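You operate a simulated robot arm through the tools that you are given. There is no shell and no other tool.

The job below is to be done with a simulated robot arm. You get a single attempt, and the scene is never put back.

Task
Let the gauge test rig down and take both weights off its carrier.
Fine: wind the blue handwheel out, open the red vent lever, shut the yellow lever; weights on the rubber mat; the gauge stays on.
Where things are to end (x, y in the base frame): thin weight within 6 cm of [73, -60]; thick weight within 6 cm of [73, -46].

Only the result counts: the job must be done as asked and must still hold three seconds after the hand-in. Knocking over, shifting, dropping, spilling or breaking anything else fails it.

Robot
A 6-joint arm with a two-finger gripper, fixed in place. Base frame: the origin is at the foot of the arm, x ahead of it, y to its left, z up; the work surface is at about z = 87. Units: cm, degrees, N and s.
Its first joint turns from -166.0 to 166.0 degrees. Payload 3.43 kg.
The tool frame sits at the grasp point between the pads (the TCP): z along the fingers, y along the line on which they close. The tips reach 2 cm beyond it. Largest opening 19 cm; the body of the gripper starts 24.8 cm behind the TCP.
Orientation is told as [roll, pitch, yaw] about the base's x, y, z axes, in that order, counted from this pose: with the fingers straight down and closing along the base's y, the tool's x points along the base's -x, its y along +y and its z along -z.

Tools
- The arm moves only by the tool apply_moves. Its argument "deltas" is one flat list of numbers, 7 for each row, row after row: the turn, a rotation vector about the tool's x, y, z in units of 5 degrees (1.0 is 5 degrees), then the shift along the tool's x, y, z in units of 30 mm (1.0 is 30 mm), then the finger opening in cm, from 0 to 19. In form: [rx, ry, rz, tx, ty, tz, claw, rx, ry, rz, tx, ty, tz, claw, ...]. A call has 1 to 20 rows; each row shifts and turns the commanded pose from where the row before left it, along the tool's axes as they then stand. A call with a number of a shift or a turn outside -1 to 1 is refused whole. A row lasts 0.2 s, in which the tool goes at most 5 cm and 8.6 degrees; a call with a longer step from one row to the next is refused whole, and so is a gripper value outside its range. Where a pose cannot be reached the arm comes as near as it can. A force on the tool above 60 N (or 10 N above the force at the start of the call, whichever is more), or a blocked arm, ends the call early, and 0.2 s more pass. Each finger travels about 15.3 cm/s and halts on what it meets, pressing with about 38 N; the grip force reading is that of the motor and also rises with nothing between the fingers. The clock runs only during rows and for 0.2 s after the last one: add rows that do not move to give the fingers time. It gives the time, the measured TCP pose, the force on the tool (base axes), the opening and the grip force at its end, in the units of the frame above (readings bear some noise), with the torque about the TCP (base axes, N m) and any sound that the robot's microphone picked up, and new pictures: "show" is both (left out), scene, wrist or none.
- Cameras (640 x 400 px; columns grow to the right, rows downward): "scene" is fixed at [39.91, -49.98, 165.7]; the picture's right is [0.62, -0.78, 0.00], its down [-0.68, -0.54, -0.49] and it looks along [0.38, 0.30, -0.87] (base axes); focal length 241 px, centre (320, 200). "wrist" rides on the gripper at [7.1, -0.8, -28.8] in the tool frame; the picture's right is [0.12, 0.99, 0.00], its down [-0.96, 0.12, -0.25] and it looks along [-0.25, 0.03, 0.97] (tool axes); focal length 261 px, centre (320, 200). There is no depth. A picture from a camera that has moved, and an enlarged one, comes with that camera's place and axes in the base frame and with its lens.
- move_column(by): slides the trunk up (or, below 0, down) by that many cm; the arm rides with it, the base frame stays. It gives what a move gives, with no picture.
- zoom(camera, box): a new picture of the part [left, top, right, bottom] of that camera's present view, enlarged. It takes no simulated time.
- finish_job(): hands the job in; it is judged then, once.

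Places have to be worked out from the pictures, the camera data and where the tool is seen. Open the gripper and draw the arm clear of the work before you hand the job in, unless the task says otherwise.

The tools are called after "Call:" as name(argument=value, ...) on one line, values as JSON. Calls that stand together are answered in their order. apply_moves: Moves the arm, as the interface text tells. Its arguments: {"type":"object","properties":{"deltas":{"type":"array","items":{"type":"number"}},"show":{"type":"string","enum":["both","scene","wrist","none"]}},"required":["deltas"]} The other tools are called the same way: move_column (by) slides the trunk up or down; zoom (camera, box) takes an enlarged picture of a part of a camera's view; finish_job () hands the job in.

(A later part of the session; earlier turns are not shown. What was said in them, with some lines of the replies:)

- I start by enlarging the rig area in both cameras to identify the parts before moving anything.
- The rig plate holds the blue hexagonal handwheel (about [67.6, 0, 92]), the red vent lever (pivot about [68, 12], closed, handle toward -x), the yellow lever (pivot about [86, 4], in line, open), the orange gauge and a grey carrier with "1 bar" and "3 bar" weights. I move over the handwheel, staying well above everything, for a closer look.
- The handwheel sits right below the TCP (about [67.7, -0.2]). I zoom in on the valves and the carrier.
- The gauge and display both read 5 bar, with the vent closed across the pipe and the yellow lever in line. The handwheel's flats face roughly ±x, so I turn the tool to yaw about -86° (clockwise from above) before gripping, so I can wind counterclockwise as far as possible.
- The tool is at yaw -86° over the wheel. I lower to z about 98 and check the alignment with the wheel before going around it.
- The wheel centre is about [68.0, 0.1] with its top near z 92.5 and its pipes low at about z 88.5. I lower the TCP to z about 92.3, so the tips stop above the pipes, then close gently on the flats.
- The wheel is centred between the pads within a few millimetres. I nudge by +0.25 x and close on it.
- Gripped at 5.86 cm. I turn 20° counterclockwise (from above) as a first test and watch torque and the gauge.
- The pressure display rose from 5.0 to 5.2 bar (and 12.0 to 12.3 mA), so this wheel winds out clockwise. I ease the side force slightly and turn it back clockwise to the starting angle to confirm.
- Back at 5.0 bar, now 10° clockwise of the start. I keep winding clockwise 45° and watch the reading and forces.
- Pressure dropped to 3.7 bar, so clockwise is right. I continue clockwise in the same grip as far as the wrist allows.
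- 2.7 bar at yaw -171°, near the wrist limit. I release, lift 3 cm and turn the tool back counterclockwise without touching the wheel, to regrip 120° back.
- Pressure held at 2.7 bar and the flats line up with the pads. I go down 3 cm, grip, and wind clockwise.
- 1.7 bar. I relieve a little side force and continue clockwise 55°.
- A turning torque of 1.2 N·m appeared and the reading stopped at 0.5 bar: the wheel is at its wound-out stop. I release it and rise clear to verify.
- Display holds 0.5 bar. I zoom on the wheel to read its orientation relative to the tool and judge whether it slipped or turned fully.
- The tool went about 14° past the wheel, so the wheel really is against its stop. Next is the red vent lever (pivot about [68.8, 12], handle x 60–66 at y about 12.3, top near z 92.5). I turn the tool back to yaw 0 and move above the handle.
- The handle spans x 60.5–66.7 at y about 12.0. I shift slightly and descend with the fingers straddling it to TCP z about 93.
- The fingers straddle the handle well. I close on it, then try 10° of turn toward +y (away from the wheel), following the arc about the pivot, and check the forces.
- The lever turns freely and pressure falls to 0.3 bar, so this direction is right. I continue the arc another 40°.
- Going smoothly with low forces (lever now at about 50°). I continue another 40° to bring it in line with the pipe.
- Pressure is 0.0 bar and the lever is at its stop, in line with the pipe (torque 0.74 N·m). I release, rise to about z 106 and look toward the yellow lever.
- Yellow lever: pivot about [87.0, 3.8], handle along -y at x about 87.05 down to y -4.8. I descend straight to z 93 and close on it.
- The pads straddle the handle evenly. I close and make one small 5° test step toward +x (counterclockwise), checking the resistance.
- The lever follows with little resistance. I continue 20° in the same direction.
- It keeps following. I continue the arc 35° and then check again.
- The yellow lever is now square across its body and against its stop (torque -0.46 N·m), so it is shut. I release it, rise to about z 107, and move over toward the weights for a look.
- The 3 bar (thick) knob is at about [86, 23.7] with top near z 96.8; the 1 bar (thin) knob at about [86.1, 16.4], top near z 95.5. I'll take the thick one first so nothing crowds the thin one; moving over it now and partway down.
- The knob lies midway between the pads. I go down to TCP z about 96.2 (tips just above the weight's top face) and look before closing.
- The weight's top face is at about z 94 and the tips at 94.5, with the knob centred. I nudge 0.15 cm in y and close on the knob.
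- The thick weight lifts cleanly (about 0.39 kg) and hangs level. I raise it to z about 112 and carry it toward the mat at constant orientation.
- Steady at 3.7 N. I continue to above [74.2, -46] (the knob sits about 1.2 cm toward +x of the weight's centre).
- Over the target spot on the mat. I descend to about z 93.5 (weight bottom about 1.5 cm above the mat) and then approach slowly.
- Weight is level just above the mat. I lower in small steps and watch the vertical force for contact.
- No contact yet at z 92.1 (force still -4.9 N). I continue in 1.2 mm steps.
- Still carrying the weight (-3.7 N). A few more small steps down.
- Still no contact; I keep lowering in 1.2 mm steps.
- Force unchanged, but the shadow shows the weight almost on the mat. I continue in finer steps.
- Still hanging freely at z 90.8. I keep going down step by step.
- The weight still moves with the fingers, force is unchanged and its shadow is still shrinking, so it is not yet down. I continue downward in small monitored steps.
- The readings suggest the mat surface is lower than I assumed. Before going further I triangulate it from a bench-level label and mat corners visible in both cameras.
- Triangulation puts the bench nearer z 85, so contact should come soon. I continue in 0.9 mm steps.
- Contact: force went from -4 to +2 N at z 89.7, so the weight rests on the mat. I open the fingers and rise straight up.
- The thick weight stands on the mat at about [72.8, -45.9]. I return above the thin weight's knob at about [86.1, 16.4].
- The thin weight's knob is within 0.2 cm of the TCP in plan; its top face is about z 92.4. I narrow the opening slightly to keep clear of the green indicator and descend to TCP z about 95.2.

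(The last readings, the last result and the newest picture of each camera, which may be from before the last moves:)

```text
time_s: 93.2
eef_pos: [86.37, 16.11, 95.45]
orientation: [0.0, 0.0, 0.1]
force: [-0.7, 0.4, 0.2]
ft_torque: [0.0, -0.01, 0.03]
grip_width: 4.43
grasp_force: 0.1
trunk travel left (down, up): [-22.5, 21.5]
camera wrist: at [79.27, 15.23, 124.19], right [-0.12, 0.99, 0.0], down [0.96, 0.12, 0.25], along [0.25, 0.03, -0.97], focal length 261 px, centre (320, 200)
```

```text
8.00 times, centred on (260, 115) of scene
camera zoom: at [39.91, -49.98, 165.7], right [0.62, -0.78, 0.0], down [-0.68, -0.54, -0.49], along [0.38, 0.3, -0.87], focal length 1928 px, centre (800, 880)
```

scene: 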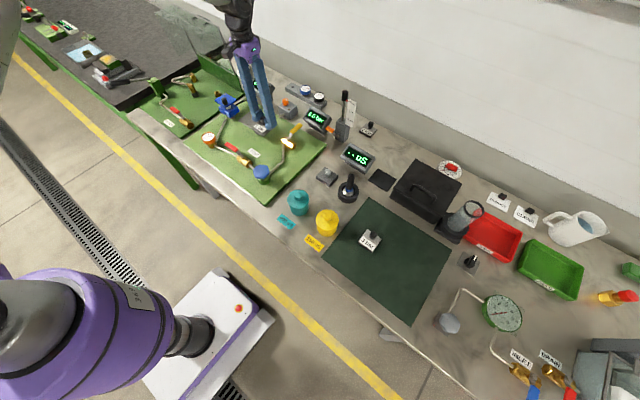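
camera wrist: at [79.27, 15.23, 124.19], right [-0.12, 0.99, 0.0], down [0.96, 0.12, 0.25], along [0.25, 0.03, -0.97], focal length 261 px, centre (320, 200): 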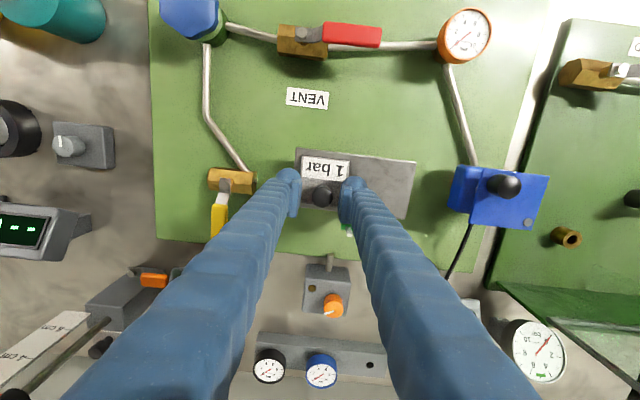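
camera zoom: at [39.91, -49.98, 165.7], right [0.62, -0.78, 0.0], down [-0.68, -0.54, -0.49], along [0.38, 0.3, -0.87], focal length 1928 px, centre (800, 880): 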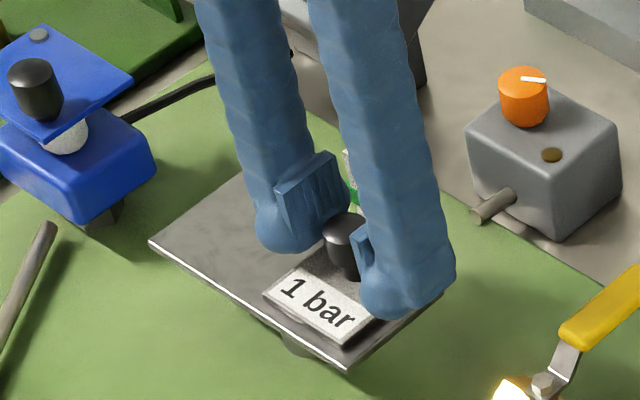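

The knob is nicely between the pads, tips still clear of the weight's top. I lower 3 mm, nudge +0.15 y, close and lift a little.

Call:
apply_moves(deltas=[0, 0, 0, 0, 0.05, 0.1, 4.4, 0, 0, 0, 0, 0, 0, 3, 0, 0, 0, 0, 0, 0, 1, 0, 0, 0, 0, 0, 0, 1, 0, 0, 0, 0, 0, 0, 1], show="none")

Call:
apply_moves(deltas=[0, 0, 0, 0, 0, -0.3, 1, 0, 0, 0, 0, 0, -0.4, 1, 0, 0, 0, 0, 0, 0, 1], show="both")

Call:
zoom(camera="scene", box=[230, 90, 290, 140])

Call:
zoom(camera="wrist", box=[210, 100, 430, 240])

```text
time_s: 94.4
eef_pos: [86.35, 16.42, 94.95]
orientation: [0.1, 0.0, 0.1]
force: [-0.8, 1.4, 0.6]
ft_torque: [-0.01, -0.01, -0.02]
grip_width: 2.22
grasp_force: 38.1
trunk travel left (down, up): [-22.5, 21.5]
```

```text
time_s: 95.2
eef_pos: [86.36, 16.22, 97.04]
orientation: [0.0, 0.2, 0.0]
force: [1.5, 0.0, -1.7]
ft_torque: [0.0, -0.01, 0.0]
grip_width: 2.23
grasp_force: 37.9
trunk travel left (down, up): [-22.5, 21.5]
camera wrist: at [79.29, 15.46, 125.84], right [-0.12, 0.99, 0.0], down [0.96, 0.12, 0.25], along [0.24, 0.03, -0.97], focal length 261 px, centre (320, 200)
```

scene: 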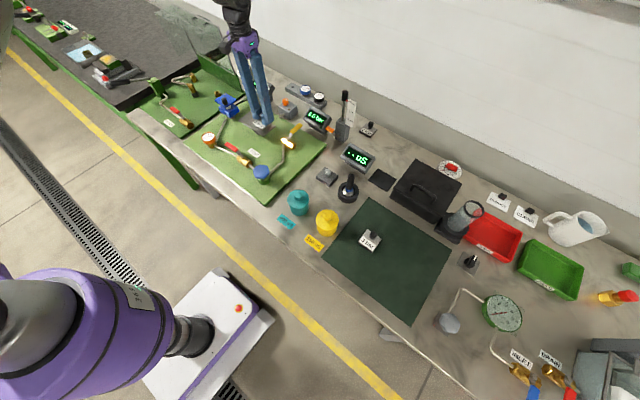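
wrist: 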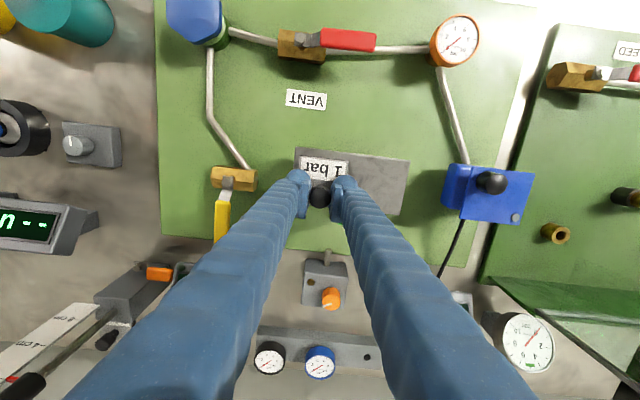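

```text
8.00 times, centred on (260, 115) of scene
camera zoom: at [39.91, -49.98, 165.7], right [0.62, -0.78, 0.0], down [-0.68, -0.54, -0.49], along [0.38, 0.3, -0.87], focal length 1928 px, centre (800, 880)
```

zoom: 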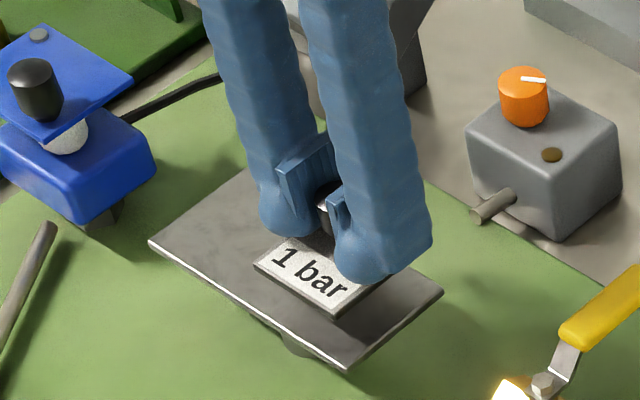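

```text
2.86 times, centred on (320, 170) of wrist
camera zoom: at [79.29, 15.46, 125.84], right [-0.12, 0.99, 0.0], down [0.96, 0.12, 0.25], along [0.24, 0.03, -0.97], focal length 745 px, centre (320, 286)
```

zoom: 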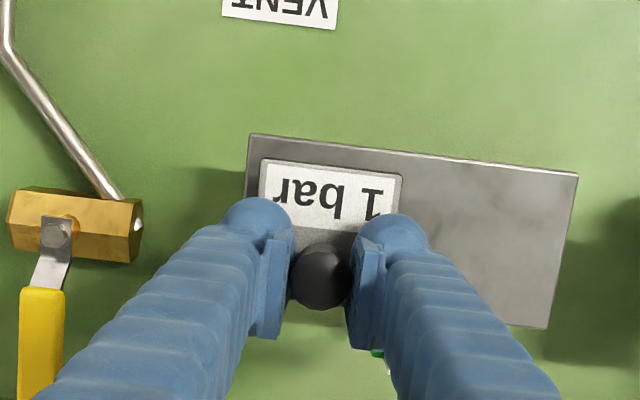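

The thin weight is up (about 0.15 kg), level, and the carrier is empty. I raise it to about z 111 and carry it toward [74.2, -60].

Call:
apply_moves(deltas=[0, 0, 0, 0, 0, -0.95, 1, 0, 0, 0, 0, 0, -0.95, 1, 0, 0, 0, 0, 0, -0.95, 1, 0, 0, 0, 0, 0, -0.95, 1, 0, 0, 0, 0, 0, -0.95, 1, 0, 0, 0, 0.08, -0.5, 0, 1, 0, 0, 0, 0.15, -0.94, 0, 1, 0, 0, 0, 0.15, -0.94, 0, 1, 0, 0, 0, 0.15, -0.94, 0, 1, 0, 0, 0, 0.15, -0.94, 0, 1, 0, 0, 0, 0.15, -0.94, 0, 1, 0, 0, 0, 0.15, -0.94, 0, 1, 0, 0, 0, 0.15, -0.94, 0, 1, 0, 0, 0, 0.15, -0.94, 0, 1, 0, 0, 0, 0.15, -0.94, 0, 1, 0, 0, 0, 0.15, -0.94, 0, 1, 0, 0, 0, 0.15, -0.94, 0, 1, 0, 0, 0, 0.15, -0.94, 0, 1, 0, 0, 0, 0.15, -0.94, 0, 1], show="scene")

Call:
apply_moves(deltas=[0, 0, 0, 0.15, -0.94, 0, 1, 0, 0, 0, 0.15, -0.94, 0, 1, 0, 0, 0, 0.15, -0.94, 0, 1, 0, 0, 0, 0.15, -0.94, 0, 1, 0, 0, 0, 0.15, -0.94, 0, 1, 0, 0, 0, 0.15, -0.94, 0, 1, 0, 0, 0, 0.15, -0.94, 0, 1, 0, 0, 0, 0.15, -0.94, 0, 1, 0, 0, 0, 0.15, -0.94, 0, 1, 0, 0, 0, 0, 0, 0, 1], show="both")

```text
time_s: 99.2
eef_pos: [80.16, -21.66, 111.1]
orientation: [0.0, 0.0, 0.0]
force: [0.1, 0.5, 0.0]
ft_torque: [0.03, 0.0, 0.01]
grip_width: 2.25
grasp_force: 38.0
trunk travel left (down, up): [-22.5, 21.5]
```

scene: 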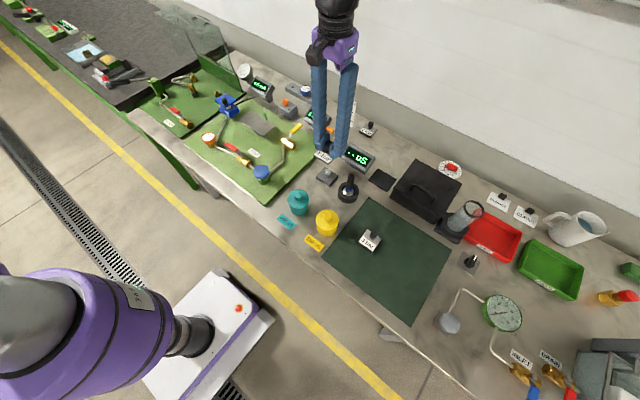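

```text
time_s: 101.4
eef_pos: [76.04, -47.17, 111.16]
orientation: [0.0, 0.0, 0.1]
force: [-0.3, -1.1, -2.0]
ft_torque: [0.06, 0.0, 0.02]
grip_width: 2.23
grasp_force: 38.2
trunk travel left (down, up): [-22.5, 21.5]
camera wrist: at [69.06, -48.14, 140.08], right [-0.12, 0.99, 0.0], down [0.96, 0.12, 0.25], along [0.24, 0.03, -0.97], focal length 261 px, centre (320, 200)
```

scene: 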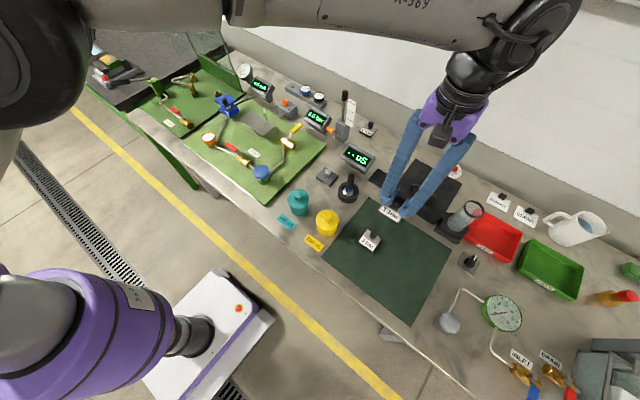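
wrist: 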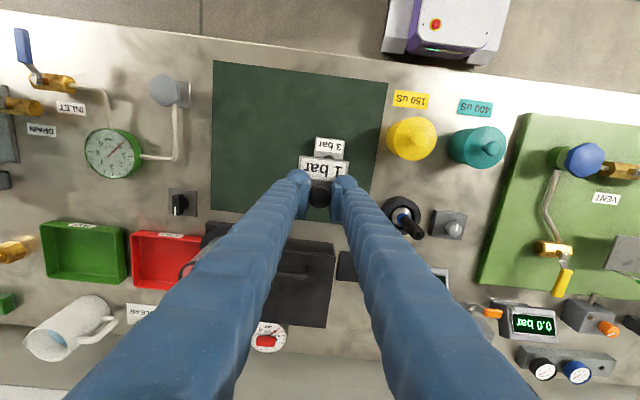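

Now at [76, -47]. I finish the transfer to above [74.2, -60].

Call:
apply_moves(deltas=[0, 0, 0, 0.123, -0.855, 0, 1, 0, 0, 0, 0.123, -0.855, 0, 1, 0, 0, 0, 0.123, -0.855, 0, 1, 0, 0, 0, 0.123, -0.855, 0, 1, 0, 0, 0, 0.123, -0.855, 0, 1, 0, 0, 0, 0, 0, 0, 1], show="both")

```text
time_s: 102.8
eef_pos: [74.21, -60.14, 111.53]
orientation: [0.1, 0.1, 0.1]
force: [-0.3, -0.7, -1.3]
ft_torque: [0.06, -0.05, 0.0]
grip_width: 2.24
grasp_force: 37.9
trunk travel left (down, up): [-22.5, 21.5]
camera wrist: at [67.15, -61.0, 140.31], right [-0.12, 0.99, 0.0], down [0.96, 0.12, 0.25], along [0.24, 0.03, -0.97], focal length 261 px, centre (320, 200)
```

scene: 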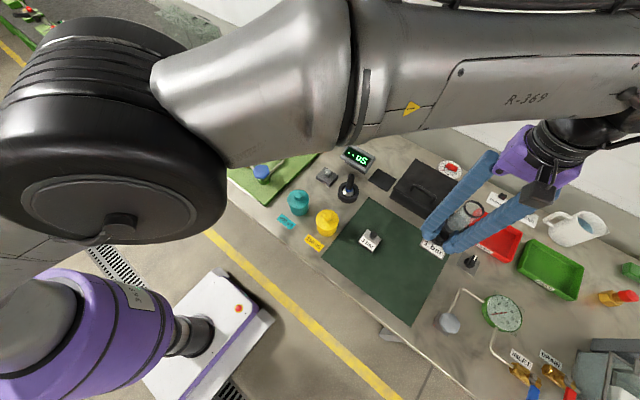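
wrist: 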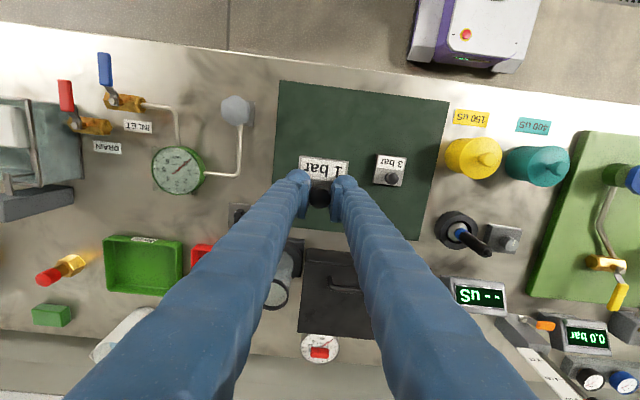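

Over the second target, with the first weight well clear. I descend to z about 90, stopping above the expected contact height of 88.3.

Call:
apply_moves(deltas=[0, 0, 0, 0, 0, 0.9, 1, 0, 0, 0, 0, 0, 0.9, 1, 0, 0, 0, 0, 0, 0.9, 1, 0, 0, 0, 0, 0, 0.9, 1, 0, 0, 0, 0, 0, 0.9, 1, 0, 0, 0, 0, 0, 0.9, 1, 0, 0, 0, 0, 0, 0.9, 1, 0, 0, 0, 0, 0, 0.7, 1, 0, 0, 0, 0, 0, 0.1, 1, 0, 0, 0, 0, 0, 0, 1], show="both")

```text
time_s: 105.0
eef_pos: [74.23, -59.99, 89.92]
orientation: [0.0, 0.2, 0.1]
force: [-0.1, -0.5, -1.3]
ft_torque: [-0.02, 0.01, -0.03]
grip_width: 2.22
grasp_force: 37.9
trunk travel left (down, up): [-22.5, 21.5]
camera wrist: at [67.22, -60.83, 118.77], right [-0.12, 0.99, 0.0], down [0.96, 0.12, 0.25], along [0.24, 0.03, -0.97], focal length 261 px, centre (320, 200)
```

scene: 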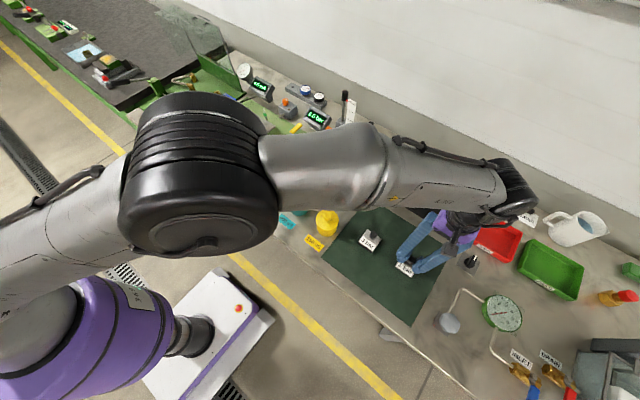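
wrist: 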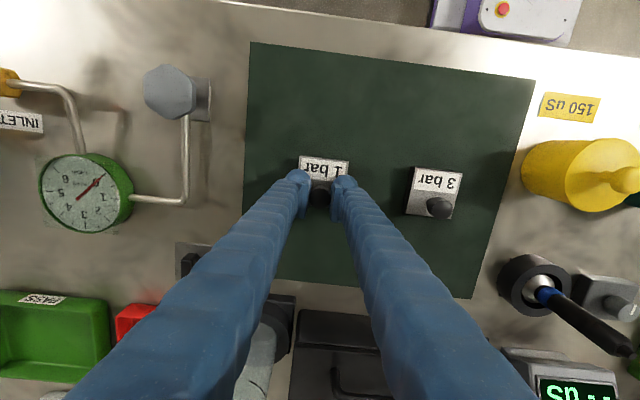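

Weight is 1.5 cm above the mat. I lower 1 cm, then in fine steps until contact.

Call:
apply_moves(deltas=[0, 0, 0, 0, 0, 0.1, 1, 0, 0, 0, 0, 0, 0.1, 1, 0, 0, 0, 0, 0, 0.1, 1, 0, 0, 0, 0, 0, 0, 1], show="none")

Call:
apply_moves(deltas=[0, 0, 0, 0, 0, 0.05, 1, 0, 0, 0, 0, 0, 0.03, 1, 0, 0, 0, 0, 0, 0, 1], show="none")

Call:
apply_moves(deltas=[0, 0, 0, 0, 0, 0.03, 1, 0, 0, 0, 0, 0, 0, 1], show="none")

Call:
apply_moves(deltas=[0, 0, 0, 0, 0, 0.03, 1, 0, 0, 0, 0, 0, 0, 1], show="none")

```text
time_s: 106.0
eef_pos: [74.33, -60.17, 88.94]
orientation: [-0.1, 0.1, 0.0]
force: [0.3, -0.5, -1.4]
ft_torque: [0.0, -0.02, 0.04]
grip_width: 2.23
grasp_force: 37.5
trunk travel left (down, up): [-22.5, 21.5]
```

```text
time_s: 106.8
eef_pos: [74.34, -60.13, 88.68]
orientation: [0.0, 0.1, 0.1]
force: [0.1, 0.8, -1.8]
ft_torque: [-0.01, -0.04, 0.02]
grip_width: 2.25
grasp_force: 37.8
trunk travel left (down, up): [-22.5, 21.5]
```

```text
time_s: 107.4
eef_pos: [74.29, -60.08, 88.51]
orientation: [0.1, 0.1, 0.2]
force: [0.7, -0.1, -1.1]
ft_torque: [0.01, -0.04, 0.0]
grip_width: 2.23
grasp_force: 37.9
trunk travel left (down, up): [-22.5, 21.5]
```

```text
time_s: 108.0
eef_pos: [74.31, -60.05, 88.59]
orientation: [-0.1, 0.1, 0.2]
force: [-0.6, 1.1, -0.9]
ft_torque: [0.01, 0.03, 0.01]
grip_width: 2.24
grasp_force: 37.7
trunk travel left (down, up): [-22.5, 21.5]
```

Force is -0.9 to -1.8 N, so probably not in contact yet. I continue in 0.9 mm steps.

Call:
apply_moves(deltas=[0, 0, 0, 0, 0, 0.03, 1, 0, 0, 0, 0, 0, 0, 1], show="none")

Call:
apply_moves(deltas=[0, 0, 0, 0, 0, 0.03, 1, 0, 0, 0, 0, 0, 0, 1], show="both")

Call:
zoom(camera="scene", box=[375, 240, 435, 290])

```text
time_s: 108.6
eef_pos: [74.33, -59.93, 88.45]
orientation: [0.1, 0.1, 0.1]
force: [0.8, -0.8, -1.9]
ft_torque: [-0.01, 0.04, 0.02]
grip_width: 2.25
grasp_force: 38.3
trunk travel left (down, up): [-22.5, 21.5]
```

```text
time_s: 109.2
eef_pos: [74.31, -60.02, 88.41]
orientation: [0.0, 0.1, 0.1]
force: [-1.0, -0.8, -1.2]
ft_torque: [-0.02, 0.0, -0.03]
grip_width: 2.27
grasp_force: 37.6
trunk travel left (down, up): [-22.5, 21.5]
camera wrist: at [67.24, -60.94, 117.17], right [-0.12, 0.99, 0.0], down [0.96, 0.12, 0.25], along [0.24, 0.03, -0.97], focal length 261 px, centre (320, 200)
```

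scene: 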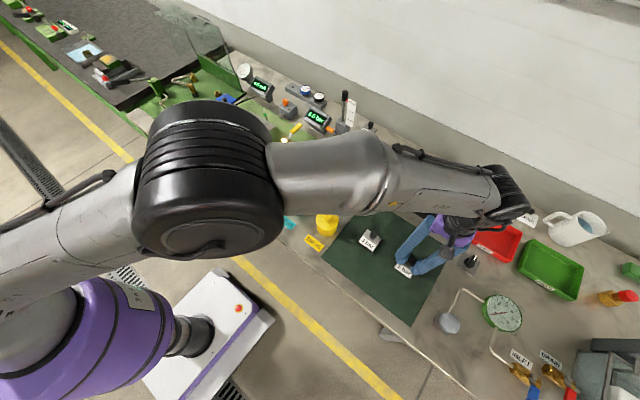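
wrist: 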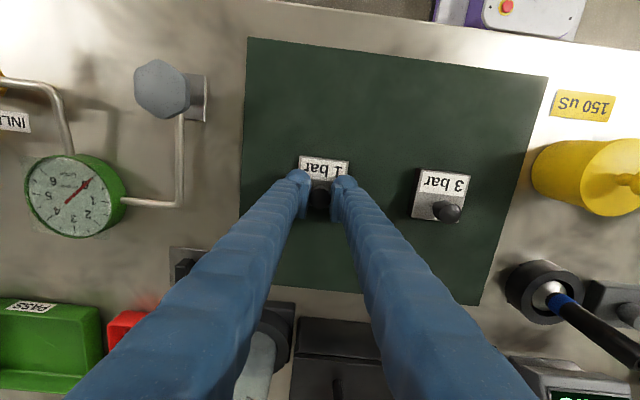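

```text
8.00 times, centred on (405, 265) of scene
camera zoom: at [39.91, -49.98, 165.7], right [0.62, -0.78, 0.0], down [-0.68, -0.54, -0.49], along [0.38, 0.3, -0.87], focal length 1928 px, centre (-360, -320)
```

zoom: 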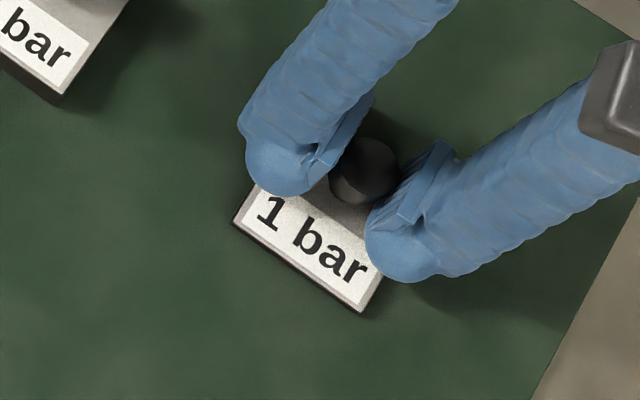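

The weight looks almost on the mat. A few more fine steps until the force turns positive.

Call:
apply_moves(deltas=[0, 0, 0, 0, 0, 0.03, 1, 0, 0, 0, 0, 0, 0, 1], show="none")

Call:
apply_moves(deltas=[0, 0, 0, 0, 0, 0.03, 1, 0, 0, 0, 0, 0, 0, 1], show="none")

Call:
apply_moves(deltas=[0, 0, 0, 0, 0, 0.03, 1, 0, 0, 0, 0, 0, 0, 1], show="none")

```text
time_s: 109.8
eef_pos: [74.09, -60.13, 88.39]
orientation: [0.0, 0.1, 0.1]
force: [0.2, 0.2, -1.2]
ft_torque: [0.0, 0.0, 0.04]
grip_width: 2.25
grasp_force: 37.9
trunk travel left (down, up): [-22.5, 21.5]
```

```text
time_s: 110.4
eef_pos: [74.17, -60.05, 88.29]
orientation: [0.0, 0.2, 0.0]
force: [0.1, -0.5, -1.1]
ft_torque: [0.03, 0.03, -0.01]
grip_width: 2.25
grasp_force: 37.9
trunk travel left (down, up): [-22.5, 21.5]
```

```text
time_s: 111.0
eef_pos: [74.28, -60.1, 88.17]
orientation: [0.0, 0.1, 0.1]
force: [0.5, 0.4, -0.7]
ft_torque: [-0.01, 0.04, 0.02]
grip_width: 2.24
grasp_force: 38.1
trunk travel left (down, up): [-22.5, 21.5]
```

Not clearly in contact yet (-0.7 N). I continue one step at a time.

Call:
apply_moves(deltas=[0, 0, 0, 0, 0, 0.03, 1, 0, 0, 0, 0, 0, 0, 1], show="none")

Call:
apply_moves(deltas=[0, 0, 0, 0, 0, 0.03, 1, 0, 0, 0, 0, 0, 0, 1], show="none")

```text
time_s: 111.6
eef_pos: [74.32, -60.02, 88.18]
orientation: [0.0, 0.0, 0.0]
force: [-2.7, 0.4, 4.9]
ft_torque: [0.01, 0.34, -0.03]
grip_width: 2.24
grasp_force: 37.7
trunk travel left (down, up): [-22.5, 21.5]
```

```text
time_s: 112.2
eef_pos: [74.25, -60.02, 88.22]
orientation: [-0.2, -0.1, 0.1]
force: [-2.5, 3.0, 16.6]
ft_torque: [0.04, 0.34, -0.02]
grip_width: 2.23
grasp_force: 37.8
trunk travel left (down, up): [-22.5, 21.5]
```

Firm contact now (16.6 N). I ease back up 0.6 mm, open the fingers and rise straight up.

Call:
apply_moves(deltas=[0, 0, 0, 0, 0, -0.025, 1, 0, 0, 0, 0, 0, 0, 1, 0, 0, 0, 0, 0, 0, 3, 0, 0, 0, 0, 0, 0, 5, 0, 0, 0, 0, 0, 0, 5, 0, 0, 0, 0, 0, -0.5, 5, 0, 0, 0, 0, 0, -0.9, 5, 0, 0, 0, 0, 0, -0.9, 5, 0, 0, 0, 0, 0, -0.9, 5, 0, 0, 0, 0, 0, -0.9, 5, 0, 0, 0, 0, 0, -0.9, 5, 0, 0, 0, 0, 0, -0.9, 5, 0, 0, 0, 0, 0, -0.9, 5, 0, 0, 0, 0, 0, 0, 5], show="both")

Call:
zoom(camera="wrist", box=[210, 80, 430, 220])

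```text
time_s: 115.2
eef_pos: [74.46, -59.63, 108.47]
orientation: [0.0, 0.1, 0.0]
force: [0.1, -0.5, -0.1]
ft_torque: [0.0, 0.04, -0.02]
grip_width: 4.99
grasp_force: 0.1
trunk travel left (down, up): [-22.5, 21.5]
camera wrist: at [67.3, -60.58, 137.31], right [-0.12, 0.99, 0.0], down [0.96, 0.12, 0.25], along [0.24, 0.03, -0.97], focal length 261 px, centre (320, 200)
```

scene: 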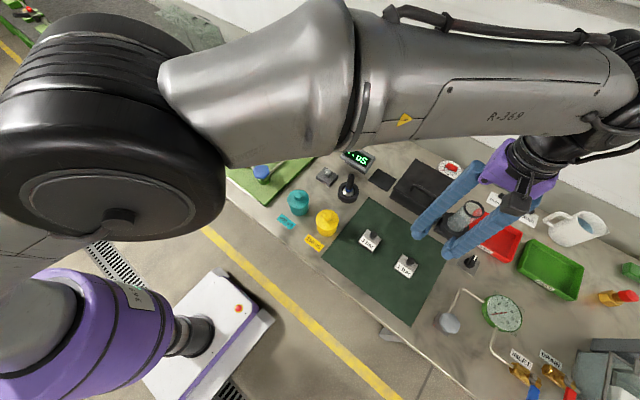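
wrist: 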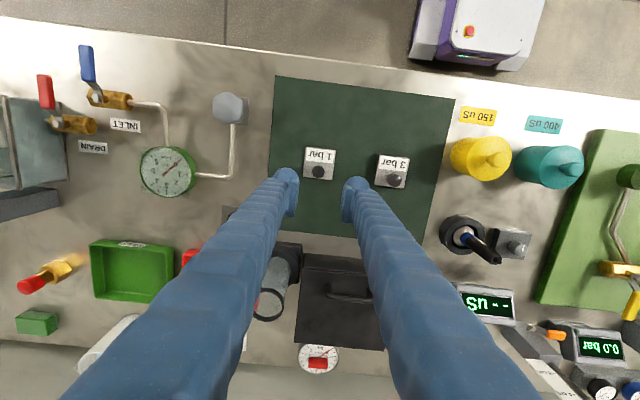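

```text
2.86 times, centred on (320, 150) of wrist
camera zoom: at [67.3, -60.58, 137.31], right [-0.12, 0.99, 0.0], down [0.96, 0.12, 0.25], along [0.24, 0.03, -0.97], focal length 745 px, centre (320, 343)
```

zoom: 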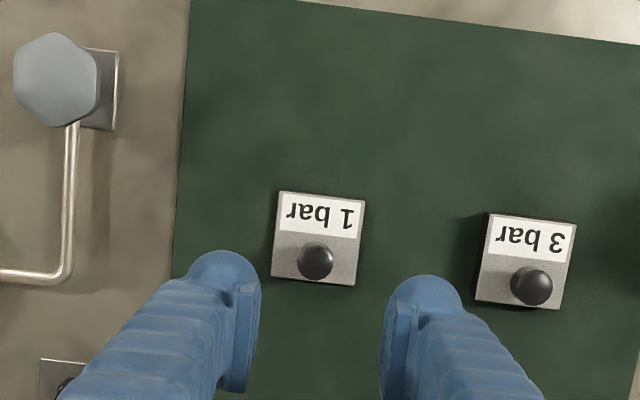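

Both weights stand on the mat (thin at about [73.0, -60.0], thick at about [72.8, -45.9]). I raise the arm and draw it back clear of the bench, then inspect the rig once more.

Call:
apply_moves(deltas=[0, 0, 0, 0, 0, -0.9, 5, 0, 0, 0, 0, 0, -0.9, 5, 0, 0, 0, 0, 0, -0.9, 5, 0, 0, 0, 0, 0, -0.9, 5, 0, 0, 0, 0.3, 0.9, 0, 6, 0, 0, 0, 0.3, 0.9, 0, 8, 0, 0, 0, 0.3, 0.9, 0, 10, 0, 0, 0, 0.3, 0.9, 0, 10, 0, 0, 0, 0.3, 0.9, 0, 10, 0, 0, 0, 0.3, 0.9, 0, 10, 0, 0, 0, 0.3, 0.9, 0, 10, 0, 0, 0, 0.3, 0.9, 0, 10, 0, 0, 0, 0.3, 0.9, 0, 10, 0, 0, 0, 0.3, 0.9, 0, 10, 0, 0, 0, 0.3, 0.9, 0, 10, 0, 0, 0, 0.3, 0.9, 0, 10, 0, 0, 0, 0.3, 0.9, 0, 10, 0, 0, 0, 0, 0, 0, 10], show="both")

Call:
zoom(camera="scene", box=[200, 80, 340, 200])

Call:
zoom(camera="scene", box=[320, 190, 460, 310])

```text
time_s: 119.0
eef_pos: [62.61, -25.14, 119.16]
orientation: [0.0, 0.1, 0.0]
force: [0.1, 0.1, 0.1]
ft_torque: [-0.11, 0.04, 0.02]
grip_width: 9.96
grasp_force: 0.2
trunk travel left (down, up): [-22.5, 21.5]
camera wrist: at [55.58, -25.92, 148.02], right [-0.12, 0.99, 0.0], down [0.96, 0.12, 0.25], along [0.24, 0.03, -0.97], focal length 261 px, centre (320, 200)
```

scene: 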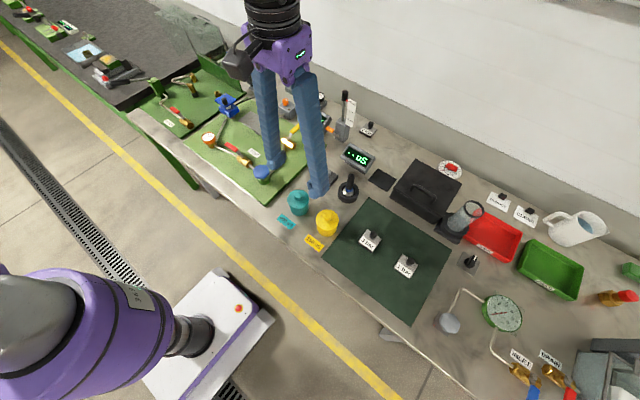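
wrist: 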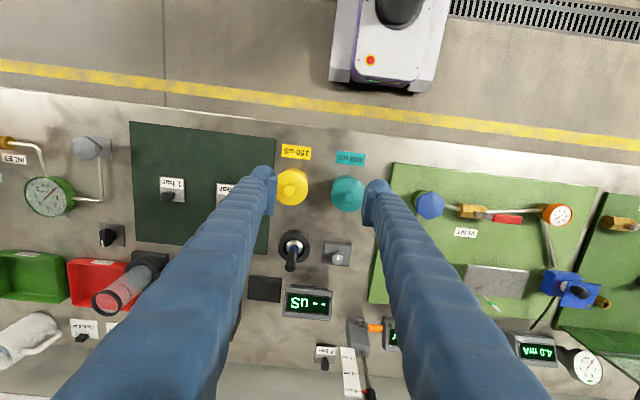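

```text
3.33 times, centred on (270, 140) of scene
camera zoom: at [39.91, -49.98, 165.7], right [0.62, -0.78, 0.0], down [-0.68, -0.54, -0.49], along [0.38, 0.3, -0.87], focal length 804 px, centre (487, 400)
```

zoom: 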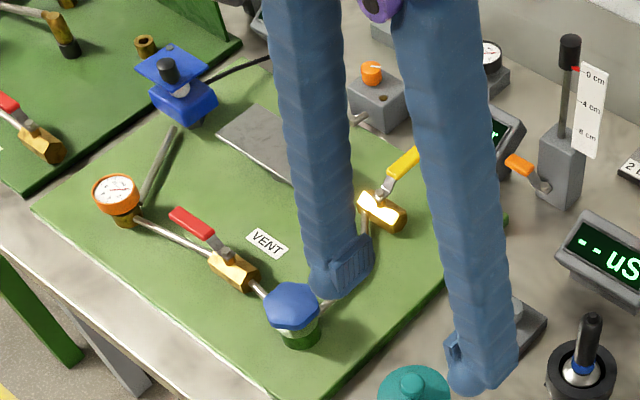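

```text
3.33 times, centred on (390, 250) of scene
camera zoom: at [39.91, -49.98, 165.7], right [0.62, -0.78, 0.0], down [-0.68, -0.54, -0.49], along [0.38, 0.3, -0.87], focal length 804 px, centre (87, 33)
```

zoom: 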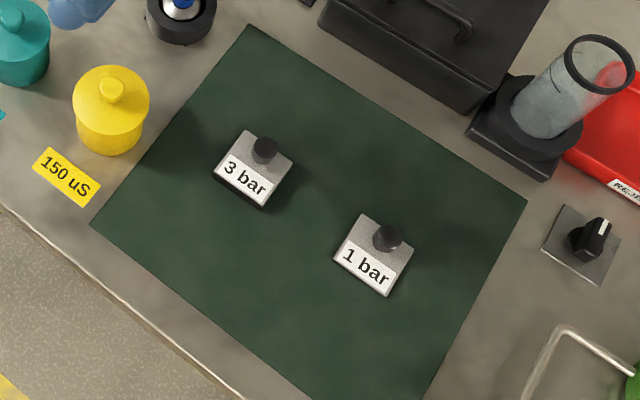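

The rig reads 4.0 mA (0 bar), with the red vent in line, the yellow lever square across its valve, the gauge still on and the carrier empty. Both weights sit on the mat at their places, and the open gripper is well above the bench, so I hand the job in.

Call:
finish_job()

```text
The job is handed in.
```

The rig is let down and both weights are off its carrier and on the rubber mat. I handed the job in with the gripper open and clear of the bench.

- **Handwheel:** it winds out clockwise, the reverse of usual. My first 20° went the wrong way and raised the pressure from 5.0 to 5.2 bar; I turned it back at once. I then wound it out to its stop, where the display read 0.5 bar.
- **Vent and yellow lever:** the red vent is fully open and the yellow lever is shut, both against their stops. The display fell to 0.0 bar once the vent was open, and the transmitter still showed 4.0 mA (zero pressure) at the end.
- **Weights:** both are upright, within about 0.3 cm of their targets as estimated from the pictures. The thin one (1 bar) is at about [73.0, -60.0] and the thick one (3 bar) at about [72.8, -45.9].
- **Everything else:** the gauge is still on, and the last pictures show nothing else moved or knocked over.
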